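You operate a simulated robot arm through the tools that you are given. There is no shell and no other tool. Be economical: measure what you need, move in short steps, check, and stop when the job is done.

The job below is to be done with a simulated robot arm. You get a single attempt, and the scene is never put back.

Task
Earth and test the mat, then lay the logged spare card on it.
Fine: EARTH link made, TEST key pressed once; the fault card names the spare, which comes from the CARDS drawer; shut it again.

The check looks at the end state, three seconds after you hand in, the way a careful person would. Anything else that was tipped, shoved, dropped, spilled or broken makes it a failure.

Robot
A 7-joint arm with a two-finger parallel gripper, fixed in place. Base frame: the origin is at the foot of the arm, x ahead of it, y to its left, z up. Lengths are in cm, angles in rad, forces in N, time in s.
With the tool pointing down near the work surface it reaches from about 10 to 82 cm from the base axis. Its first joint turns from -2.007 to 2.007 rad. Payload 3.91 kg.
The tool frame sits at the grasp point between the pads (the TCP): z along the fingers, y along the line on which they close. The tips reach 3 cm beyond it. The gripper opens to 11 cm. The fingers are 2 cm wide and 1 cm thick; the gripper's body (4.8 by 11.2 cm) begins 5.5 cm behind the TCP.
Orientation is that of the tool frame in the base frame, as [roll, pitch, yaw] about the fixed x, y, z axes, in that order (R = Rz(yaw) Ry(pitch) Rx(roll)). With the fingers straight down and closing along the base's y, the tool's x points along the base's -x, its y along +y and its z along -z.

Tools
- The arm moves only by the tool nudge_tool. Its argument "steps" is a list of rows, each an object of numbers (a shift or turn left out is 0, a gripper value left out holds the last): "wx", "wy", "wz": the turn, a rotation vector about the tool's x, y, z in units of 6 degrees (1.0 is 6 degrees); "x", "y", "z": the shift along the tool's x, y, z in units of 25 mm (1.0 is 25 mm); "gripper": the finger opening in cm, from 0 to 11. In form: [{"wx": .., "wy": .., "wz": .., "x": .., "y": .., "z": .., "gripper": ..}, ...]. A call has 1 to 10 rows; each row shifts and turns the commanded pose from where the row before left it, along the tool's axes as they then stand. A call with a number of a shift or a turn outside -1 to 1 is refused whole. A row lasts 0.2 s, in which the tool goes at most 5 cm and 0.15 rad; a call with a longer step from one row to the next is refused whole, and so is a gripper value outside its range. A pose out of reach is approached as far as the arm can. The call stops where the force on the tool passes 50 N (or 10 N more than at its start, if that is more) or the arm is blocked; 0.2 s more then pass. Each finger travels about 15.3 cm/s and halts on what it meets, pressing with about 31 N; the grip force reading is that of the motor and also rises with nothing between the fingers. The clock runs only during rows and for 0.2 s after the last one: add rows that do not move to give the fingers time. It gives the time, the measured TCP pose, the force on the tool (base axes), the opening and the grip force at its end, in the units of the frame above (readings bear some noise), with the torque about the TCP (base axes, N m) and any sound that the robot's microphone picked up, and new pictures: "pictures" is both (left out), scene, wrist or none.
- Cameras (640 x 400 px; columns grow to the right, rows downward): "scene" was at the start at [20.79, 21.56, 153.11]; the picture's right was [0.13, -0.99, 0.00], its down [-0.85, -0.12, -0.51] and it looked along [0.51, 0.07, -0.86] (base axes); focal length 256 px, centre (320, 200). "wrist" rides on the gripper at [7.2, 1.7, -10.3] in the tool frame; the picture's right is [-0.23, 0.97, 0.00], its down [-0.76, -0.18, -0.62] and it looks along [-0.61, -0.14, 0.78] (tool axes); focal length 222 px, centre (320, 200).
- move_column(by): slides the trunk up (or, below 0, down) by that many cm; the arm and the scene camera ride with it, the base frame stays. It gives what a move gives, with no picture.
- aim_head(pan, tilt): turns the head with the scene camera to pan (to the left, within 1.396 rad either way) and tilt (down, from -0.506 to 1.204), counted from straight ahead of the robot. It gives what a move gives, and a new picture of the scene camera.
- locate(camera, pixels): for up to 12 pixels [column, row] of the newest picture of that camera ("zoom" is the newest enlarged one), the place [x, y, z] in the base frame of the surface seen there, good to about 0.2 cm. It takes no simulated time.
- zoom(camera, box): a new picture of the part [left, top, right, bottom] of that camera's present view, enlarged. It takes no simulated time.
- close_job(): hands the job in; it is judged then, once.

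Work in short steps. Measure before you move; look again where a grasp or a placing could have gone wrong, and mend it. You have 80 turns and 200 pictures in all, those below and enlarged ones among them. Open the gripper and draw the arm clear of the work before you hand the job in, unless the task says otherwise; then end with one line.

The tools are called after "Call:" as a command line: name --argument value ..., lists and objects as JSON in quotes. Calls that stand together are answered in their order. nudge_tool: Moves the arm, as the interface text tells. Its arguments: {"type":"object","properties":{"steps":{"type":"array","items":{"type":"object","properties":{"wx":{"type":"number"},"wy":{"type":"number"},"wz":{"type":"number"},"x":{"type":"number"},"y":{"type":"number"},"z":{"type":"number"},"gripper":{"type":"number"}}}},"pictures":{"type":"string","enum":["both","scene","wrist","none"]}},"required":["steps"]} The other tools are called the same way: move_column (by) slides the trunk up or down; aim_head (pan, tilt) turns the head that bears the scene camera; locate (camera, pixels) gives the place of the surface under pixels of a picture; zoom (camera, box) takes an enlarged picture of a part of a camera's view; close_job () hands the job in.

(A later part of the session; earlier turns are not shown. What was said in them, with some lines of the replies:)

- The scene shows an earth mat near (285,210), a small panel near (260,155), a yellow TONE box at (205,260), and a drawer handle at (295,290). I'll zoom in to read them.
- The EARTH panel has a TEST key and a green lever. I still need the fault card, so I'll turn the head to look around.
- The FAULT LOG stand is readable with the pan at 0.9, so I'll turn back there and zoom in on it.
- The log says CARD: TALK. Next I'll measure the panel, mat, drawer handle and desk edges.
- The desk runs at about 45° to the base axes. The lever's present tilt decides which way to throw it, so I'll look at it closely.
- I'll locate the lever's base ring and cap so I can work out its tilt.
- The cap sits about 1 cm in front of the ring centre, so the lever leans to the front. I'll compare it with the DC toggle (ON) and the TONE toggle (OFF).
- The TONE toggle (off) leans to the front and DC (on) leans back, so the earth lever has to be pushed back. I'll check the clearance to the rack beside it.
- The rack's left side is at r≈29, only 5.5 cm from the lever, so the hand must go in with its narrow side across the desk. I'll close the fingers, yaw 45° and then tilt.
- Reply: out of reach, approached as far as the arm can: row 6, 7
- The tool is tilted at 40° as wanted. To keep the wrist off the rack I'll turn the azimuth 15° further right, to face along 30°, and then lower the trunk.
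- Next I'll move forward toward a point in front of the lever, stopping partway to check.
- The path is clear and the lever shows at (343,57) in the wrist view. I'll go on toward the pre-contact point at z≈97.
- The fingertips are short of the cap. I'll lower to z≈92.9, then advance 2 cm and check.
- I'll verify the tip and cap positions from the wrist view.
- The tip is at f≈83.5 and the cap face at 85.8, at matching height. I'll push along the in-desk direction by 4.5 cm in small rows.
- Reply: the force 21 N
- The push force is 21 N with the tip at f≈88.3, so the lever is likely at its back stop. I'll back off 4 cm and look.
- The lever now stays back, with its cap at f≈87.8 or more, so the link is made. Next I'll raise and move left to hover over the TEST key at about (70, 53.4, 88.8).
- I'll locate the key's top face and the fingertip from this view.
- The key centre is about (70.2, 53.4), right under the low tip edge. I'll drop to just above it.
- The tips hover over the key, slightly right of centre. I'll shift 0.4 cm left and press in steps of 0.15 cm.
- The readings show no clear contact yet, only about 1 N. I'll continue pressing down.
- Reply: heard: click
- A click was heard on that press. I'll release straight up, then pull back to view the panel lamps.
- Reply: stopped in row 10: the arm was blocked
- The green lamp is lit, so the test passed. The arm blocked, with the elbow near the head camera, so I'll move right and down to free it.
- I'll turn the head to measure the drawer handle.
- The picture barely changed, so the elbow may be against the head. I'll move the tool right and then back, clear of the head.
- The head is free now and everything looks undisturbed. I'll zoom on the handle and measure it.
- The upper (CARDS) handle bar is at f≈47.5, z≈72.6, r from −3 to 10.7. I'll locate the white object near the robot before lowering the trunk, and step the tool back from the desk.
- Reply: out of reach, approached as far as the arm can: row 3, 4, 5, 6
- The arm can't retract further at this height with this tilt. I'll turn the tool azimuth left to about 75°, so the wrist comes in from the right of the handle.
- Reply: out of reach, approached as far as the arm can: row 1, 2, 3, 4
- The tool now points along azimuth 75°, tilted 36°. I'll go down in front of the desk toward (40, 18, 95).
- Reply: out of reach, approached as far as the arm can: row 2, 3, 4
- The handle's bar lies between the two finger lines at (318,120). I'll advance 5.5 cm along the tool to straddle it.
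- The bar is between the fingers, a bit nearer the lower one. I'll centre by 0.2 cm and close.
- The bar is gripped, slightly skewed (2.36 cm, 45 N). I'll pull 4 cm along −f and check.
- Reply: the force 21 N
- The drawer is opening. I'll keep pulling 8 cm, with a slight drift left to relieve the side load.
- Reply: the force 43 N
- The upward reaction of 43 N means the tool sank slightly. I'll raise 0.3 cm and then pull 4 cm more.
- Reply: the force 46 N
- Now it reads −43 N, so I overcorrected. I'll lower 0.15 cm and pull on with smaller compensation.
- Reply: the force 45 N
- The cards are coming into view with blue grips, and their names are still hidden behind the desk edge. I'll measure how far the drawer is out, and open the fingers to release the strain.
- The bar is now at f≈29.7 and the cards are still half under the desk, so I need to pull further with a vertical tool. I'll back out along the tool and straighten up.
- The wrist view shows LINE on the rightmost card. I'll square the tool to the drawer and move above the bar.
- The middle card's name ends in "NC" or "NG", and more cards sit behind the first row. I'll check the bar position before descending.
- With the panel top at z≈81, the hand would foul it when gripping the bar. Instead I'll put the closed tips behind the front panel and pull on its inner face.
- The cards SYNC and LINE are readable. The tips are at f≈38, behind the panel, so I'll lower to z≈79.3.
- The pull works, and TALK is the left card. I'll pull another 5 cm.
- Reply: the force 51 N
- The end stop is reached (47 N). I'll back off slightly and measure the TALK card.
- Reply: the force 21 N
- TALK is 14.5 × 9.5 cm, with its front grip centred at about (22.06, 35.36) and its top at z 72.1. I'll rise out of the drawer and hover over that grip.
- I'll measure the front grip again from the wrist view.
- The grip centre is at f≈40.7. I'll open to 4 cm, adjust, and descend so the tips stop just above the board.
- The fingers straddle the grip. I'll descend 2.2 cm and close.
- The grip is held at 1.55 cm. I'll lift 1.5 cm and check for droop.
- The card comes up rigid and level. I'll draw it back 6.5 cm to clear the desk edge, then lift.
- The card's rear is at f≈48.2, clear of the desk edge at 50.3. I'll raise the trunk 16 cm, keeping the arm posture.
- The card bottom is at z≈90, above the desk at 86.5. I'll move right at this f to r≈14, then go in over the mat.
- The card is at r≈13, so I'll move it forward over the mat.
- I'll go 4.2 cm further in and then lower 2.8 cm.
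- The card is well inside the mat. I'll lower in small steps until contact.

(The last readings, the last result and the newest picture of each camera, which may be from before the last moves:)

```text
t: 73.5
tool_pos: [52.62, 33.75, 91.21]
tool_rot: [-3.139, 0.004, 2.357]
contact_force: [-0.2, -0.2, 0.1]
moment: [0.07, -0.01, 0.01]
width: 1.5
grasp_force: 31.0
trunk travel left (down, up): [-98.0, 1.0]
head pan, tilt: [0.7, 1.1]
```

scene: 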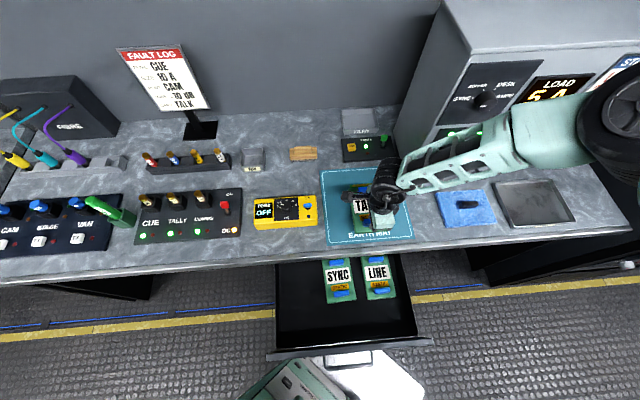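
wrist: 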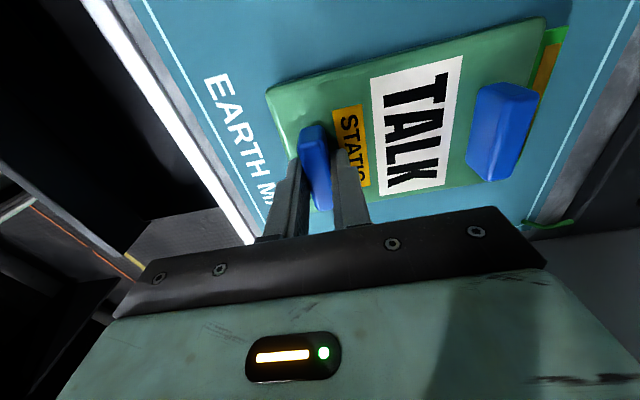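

The weight has come off the tool, so the card rests on the mat. I'll open to 4 cm and rise.

Call:
nudge_tool --steps '[{"z": 0.02}, {"gripper": 4}, {}, {}, {"z": -0.6}, {"z": -0.9}, {"z": -0.9}, {}]' --pictures "wrist"

```text
t: 75.3
tool_pos: [52.52, 33.98, 97.48]
tool_rot: [-3.137, 0.004, 2.359]
contact_force: [-0.1, -0.9, -0.2]
moment: [-0.03, -0.03, 0.01]
width: 3.98
grasp_force: 0.1
trunk travel left (down, up): [-98.0, 1.0]
head pan, tilt: [0.7, 1.1]
```

wrist: 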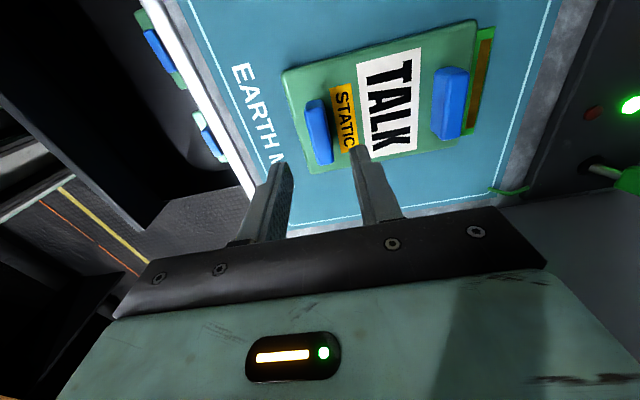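

The TALK card is lying on the mat and the green lamp is still lit. To shut the drawer I'll retreat, turn the hand 90° and push the front.

Call:
nudge_tool --steps '[{"y": -0.9}, {"y": -0.9}, {"y": -0.9}, {"y": -0.9}, {"y": -0.9}, {"y": -0.9}, {"y": -0.9}, {"y": -0.9}, {"y": -0.9}, {"y": -0.6}]' --pictures "none"

Call:
nudge_tool --steps '[{"wz": -1, "gripper": 0}, {"wz": -1}, {"wz": -1}, {"wz": -1}, {"wz": -1}, {"wz": -1}, {"wz": -1}, {"wz": -1}, {"wz": -1}, {"wz": -1}]' --pictures "none"

Call:
nudge_tool --steps '[{"wz": -1}, {"wz": -1}, {"wz": -1}, {"wz": -1}, {"wz": -1}, {}]' --pictures "scene"

```text
t: 77.5
tool_pos: [37.02, 18.46, 97.28]
tool_rot: [-3.139, 0.003, 2.358]
contact_force: [-0.1, 0.0, -0.4]
moment: [0.0, -0.02, 0.03]
width: 4.0
grasp_force: 0.1
trunk travel left (down, up): [-98.0, 1.0]
head pan, tilt: [0.7, 1.1]
```

```text
t: 79.7
tool_pos: [37.01, 18.69, 97.34]
tool_rot: [-3.137, -0.002, -2.877]
contact_force: [0.3, -0.9, -0.8]
moment: [0.01, 0.01, 0.05]
width: 0.0
grasp_force: 31.1
trunk travel left (down, up): [-98.0, 1.0]
head pan, tilt: [0.7, 1.1]
```

```text
t: 81.1
tool_pos: [37.05, 18.49, 97.4]
tool_rot: [-3.139, -0.003, -2.354]
contact_force: [0.3, -0.3, -0.2]
moment: [0.0, 0.01, 0.03]
width: 0.01
grasp_force: 30.6
trunk travel left (down, up): [-98.0, 1.0]
head pan, tilt: [0.7, 1.1]
```

scene: 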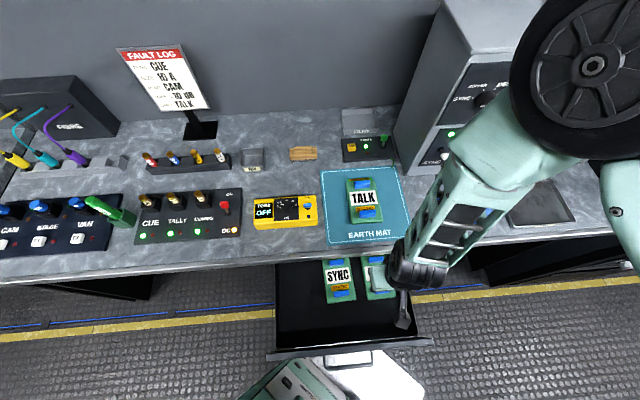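

The card is nicely on the mat. I'll measure the open drawer's front and bar.

Call:
zoom --camera "scene" --box '[260, 320, 440, 400]'

Call:
locate --camera "scene" --pixels '[[350, 367], [340, 367], [350, 352], [350, 347], [325, 350], [300, 353], [328, 365]]'

```text
3.56 times, centred on (350, 360) of scene
```

zoom: 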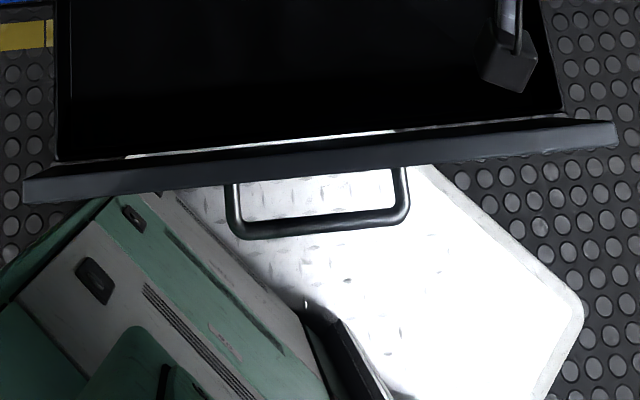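

```text
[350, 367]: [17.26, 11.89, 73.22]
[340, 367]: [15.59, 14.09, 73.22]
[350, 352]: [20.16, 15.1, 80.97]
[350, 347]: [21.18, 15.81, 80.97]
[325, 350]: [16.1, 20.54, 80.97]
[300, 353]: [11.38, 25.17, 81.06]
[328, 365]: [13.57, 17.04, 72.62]
```

The panel's outer face is at f≈25, top z 81, and the bar at f≈20.8. I'll move in front of the panel, to the right of the handle (r≈12.5), at height.

Call:
nudge_tool --steps '[{"x": 0.96}, {"x": 0.96}, {"x": 0.96}, {"x": 0.96}, {"x": 0.96}, {"x": 0.96}, {"x": 0.96}, {}]' --pictures "scene"

```text
t: 82.9
tool_pos: [25.38, 6.79, 97.67]
tool_rot: [-3.139, -0.003, -2.352]
contact_force: [0.3, 0.0, -0.4]
moment: [0.0, 0.0, 0.04]
width: 0.0
grasp_force: 31.2
trunk travel left (down, up): [-98.0, 1.0]
head pan, tilt: [0.7, 1.1]
```

scene: 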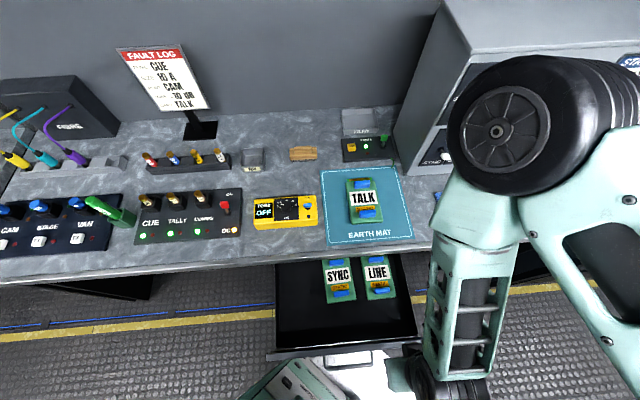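

Reached f≈22.7, r≈13. I'll lower the tips in front of the panel to z≈78.

Call:
nudge_tool --steps '[{"z": 0.98}, {"z": 0.98}, {"z": 0.98}, {"z": 0.98}, {"z": 0.98}, {"z": 0.98}, {"z": 0.98}, {"z": 0.98}, {}]' --pictures "both"

```text
t: 84.9
tool_pos: [25.53, 6.48, 77.8]
tool_rot: [-3.138, -0.004, -2.353]
contact_force: [0.4, 0.5, -0.6]
moment: [-0.01, -0.02, 0.01]
width: 0.0
grasp_force: 31.1
trunk travel left (down, up): [-98.0, 1.0]
head pan, tilt: [0.7, 1.1]
```

scene: 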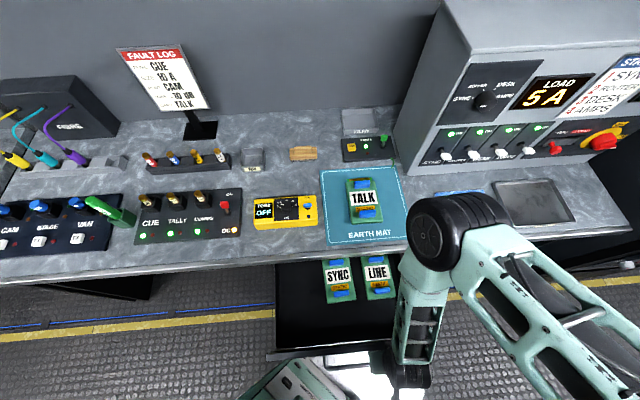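
wrist: 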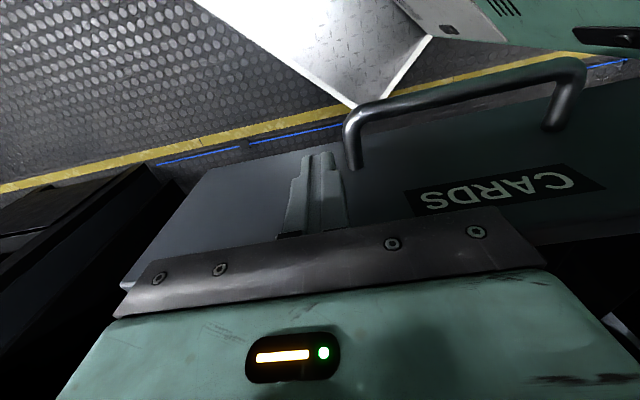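

The tips are in front of the panel, beside the handle. I'll push the drawer in gently.

Call:
nudge_tool --steps '[{"x": -0.4}, {"x": -0.6}, {"x": -0.6}, {"x": -0.6}, {"x": -0.6}, {"x": -0.6}, {"x": -0.6}, {"x": -0.6}, {"x": -0.6}, {"x": -0.4}]' --pictures "scene"

```text
t: 87.1
tool_pos: [35.24, 16.55, 77.61]
tool_rot: [-3.139, -0.003, -2.355]
contact_force: [0.8, -0.4, 0.5]
moment: [0.03, -0.02, 0.01]
width: 0.0
grasp_force: 31.7
trunk travel left (down, up): [-98.0, 1.0]
head pan, tilt: [0.7, 1.1]
```

scene: 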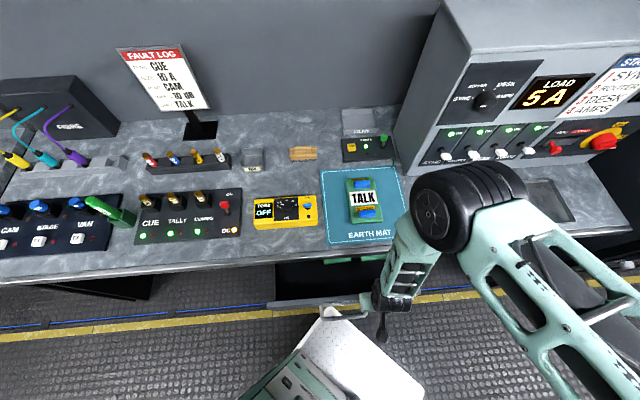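

It's closing. I'll push 9 cm more, keeping the hand clear of the desk edge at f=50.

Call:
nudge_tool --steps '[{"x": -0.5}, {"x": -0.6}, {"x": -0.6}, {"x": -0.6}, {"x": -0.6}, {"x": -0.5}, {"x": -0.3}, {}]' --pictures "both"

```text
t: 88.9
tool_pos: [41.44, 22.89, 77.65]
tool_rot: [-3.139, -0.011, -2.353]
contact_force: [-17.2, -16.3, 6.5]
moment: [1.47, -1.77, -0.33]
width: 0.02
grasp_force: 31.0
trunk travel left (down, up): [-98.0, 1.0]
head pan, tilt: [0.7, 1.1]
```

scene: 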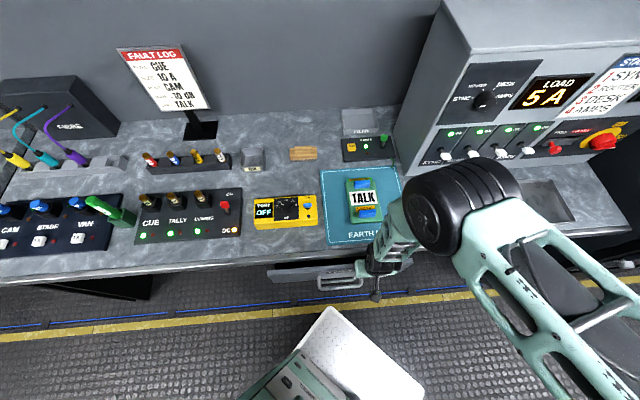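
wrist: 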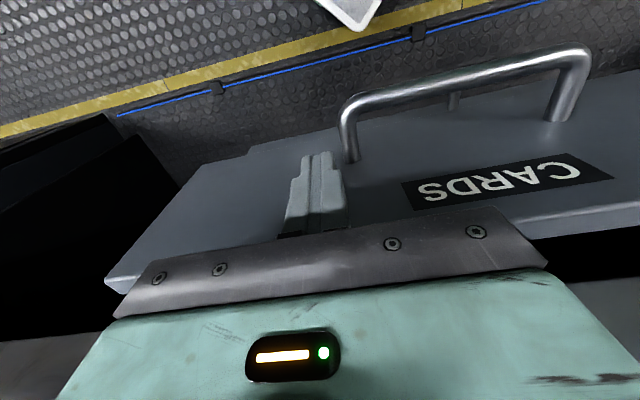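

The torque shows contact about 9.5 cm above the TCP, so the wrist is touching the desk edge. I'll back off 3 cm, lean the hand back 36°, and finish pushing with the tips.

Call:
nudge_tool --steps '[{"x": 0.6}, {"x": 0.6}, {"wy": -1}, {"wy": -1}, {"wy": -1}, {"wy": -1}, {"wy": -1}, {"wy": -1}, {}]' --pictures "both"

```text
t: 90.9
tool_pos: [39.56, 20.96, 77.56]
tool_rot: [-3.135, 0.626, -2.352]
contact_force: [1.0, 0.1, 0.0]
moment: [0.0, 0.03, -0.01]
width: 0.0
grasp_force: 31.2
trunk travel left (down, up): [-98.0, 1.0]
head pan, tilt: [0.7, 1.1]
```

scene: 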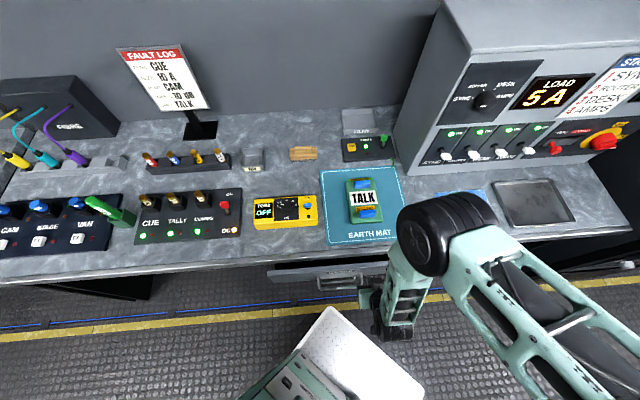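
wrist: 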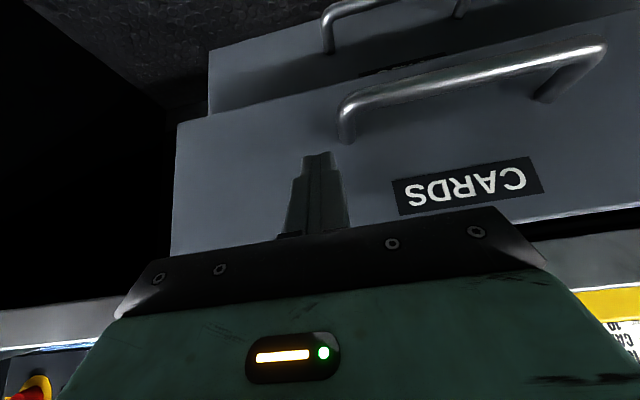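

I'll push forward with the tilted tips.

Call:
nudge_tool --steps '[{"x": -0.308, "z": 0.223}, {"x": -0.308, "z": 0.223}, {"x": -0.308, "z": 0.223}, {"x": -0.308, "z": 0.223}, {"x": -0.308, "z": 0.223}, {"x": -0.2, "z": 0.145}, {}]' --pictures "both"

```text
t: 92.5
tool_pos: [43.38, 24.63, 77.72]
tool_rot: [-3.135, 0.626, -2.353]
contact_force: [-0.5, -0.9, 0.1]
moment: [0.0, 0.02, 0.01]
width: 0.0
grasp_force: 31.4
trunk travel left (down, up): [-98.0, 1.0]
head pan, tilt: [0.7, 1.1]
```

scene: 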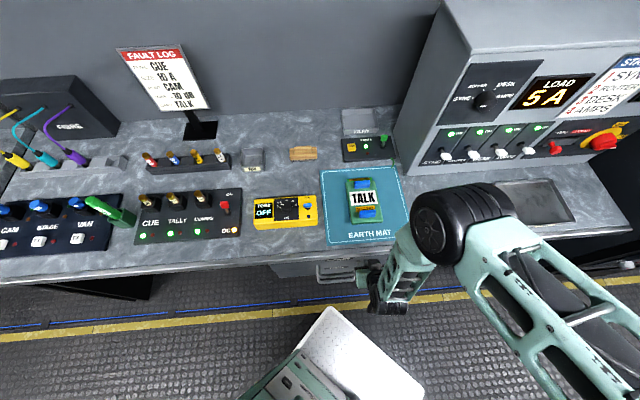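
wrist: 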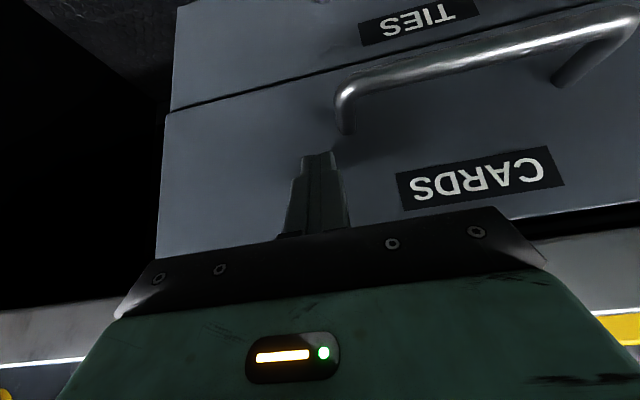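

The front looks nearly flush with the TIES drawer. I'll push on to the stop.

Call:
nudge_tool --steps '[{"x": -0.081, "z": 0.059}, {"x": -0.081, "z": 0.059}, {"x": -0.081, "z": 0.059}, {"x": -0.081, "z": 0.059}]' --pictures "wrist"

```text
t: 93.5
tool_pos: [43.7, 25.0, 77.52]
tool_rot: [-3.136, 0.615, -2.352]
contact_force: [-22.3, -21.1, 10.5]
moment: [-0.13, 0.26, 0.04]
width: 0.02
grasp_force: 31.1
trunk travel left (down, up): [-98.0, 1.0]
head pan, tilt: [0.7, 1.1]
```

wrist: 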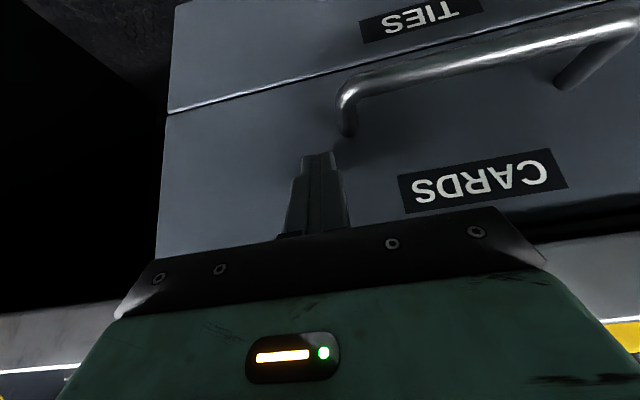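

It's at the stop with 31 N at the tips. I'll compare the two drawer faces and back off.

Call:
locate --camera "wrist" --pixels '[[230, 190], [260, 140], [230, 60], [300, 40], [380, 150]]'

Call:
nudge_tool --steps '[{"x": 0.3, "z": -0.22}, {"x": 0.6, "z": -0.44}, {"x": 0.6, "z": -0.44}, {"x": 0.4, "z": -0.4}, {}]' --pictures "none"

```text
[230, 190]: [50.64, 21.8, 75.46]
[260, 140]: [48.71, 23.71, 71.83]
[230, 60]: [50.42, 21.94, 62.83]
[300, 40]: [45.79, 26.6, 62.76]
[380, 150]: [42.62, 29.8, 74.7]
```

```text
t: 94.7
tool_pos: [39.83, 21.09, 78.06]
tool_rot: [-3.138, 0.623, -2.353]
contact_force: [-1.0, -0.4, -0.2]
moment: [-0.01, 0.0, 0.0]
width: 0.0
grasp_force: 31.0
trunk travel left (down, up): [-98.0, 1.0]
head pan, tilt: [0.7, 1.1]
```

Both faces are at f≈51.2, so the drawer is shut flush. I'll draw the arm back and up to the right, with the gripper open.

Call:
nudge_tool --steps '[{"x": 0.5, "z": -0.36}, {"x": -0.47, "z": -0.65, "y": -0.4}, {"x": -0.47, "z": -0.65, "y": -0.4}, {"x": -0.47, "z": -0.65, "y": -0.4}, {"x": -0.47, "z": -0.65, "y": -0.4}, {"x": -0.47, "z": -0.65, "y": -0.4}, {"x": -0.47, "z": -0.65, "y": -0.4, "gripper": 5}, {"x": -0.47, "z": -0.65, "y": -0.4}, {"x": -0.47, "z": -0.65, "y": -0.4}, {}]' --pictures "scene"

Call:
zoom --camera "scene" --box '[250, 120, 450, 300]'

```text
t: 96.9
tool_pos: [44.4, 14.46, 93.89]
tool_rot: [-3.135, 0.625, -2.35]
contact_force: [1.0, 0.5, 0.5]
moment: [-0.01, -0.02, 0.01]
width: 5.02
grasp_force: 0.1
trunk travel left (down, up): [-98.0, 1.0]
head pan, tilt: [0.7, 1.1]
```

scene: 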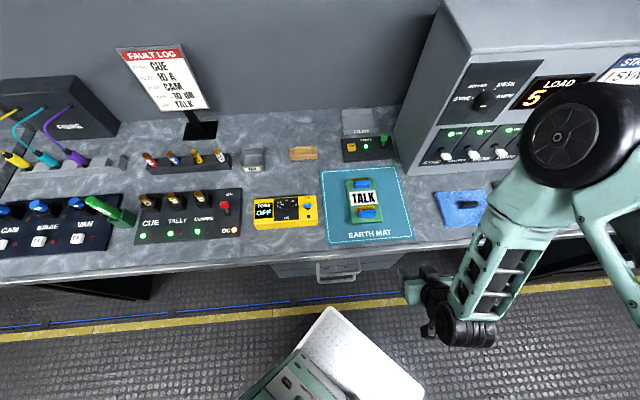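

```text
2.22 times, centred on (350, 210) of scene
```

zoom: 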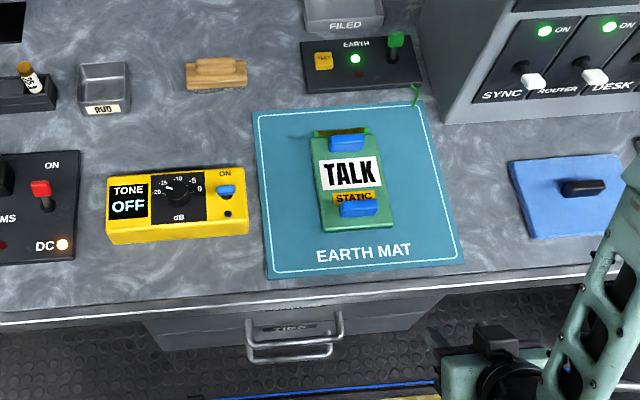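

The lever is back, the green lamp is lit, TALK lies on the mat, the drawer is shut and the arm is clear. I'm handing the job in.

Call:
close_job

```text
The job is handed in.
```

The EARTH link is made and TEST was pressed once (one click heard, green lamp lit). The logged spare, TALK, lies on the mat, the CARDS drawer is shut flush, and the arm is clear with the gripper open.
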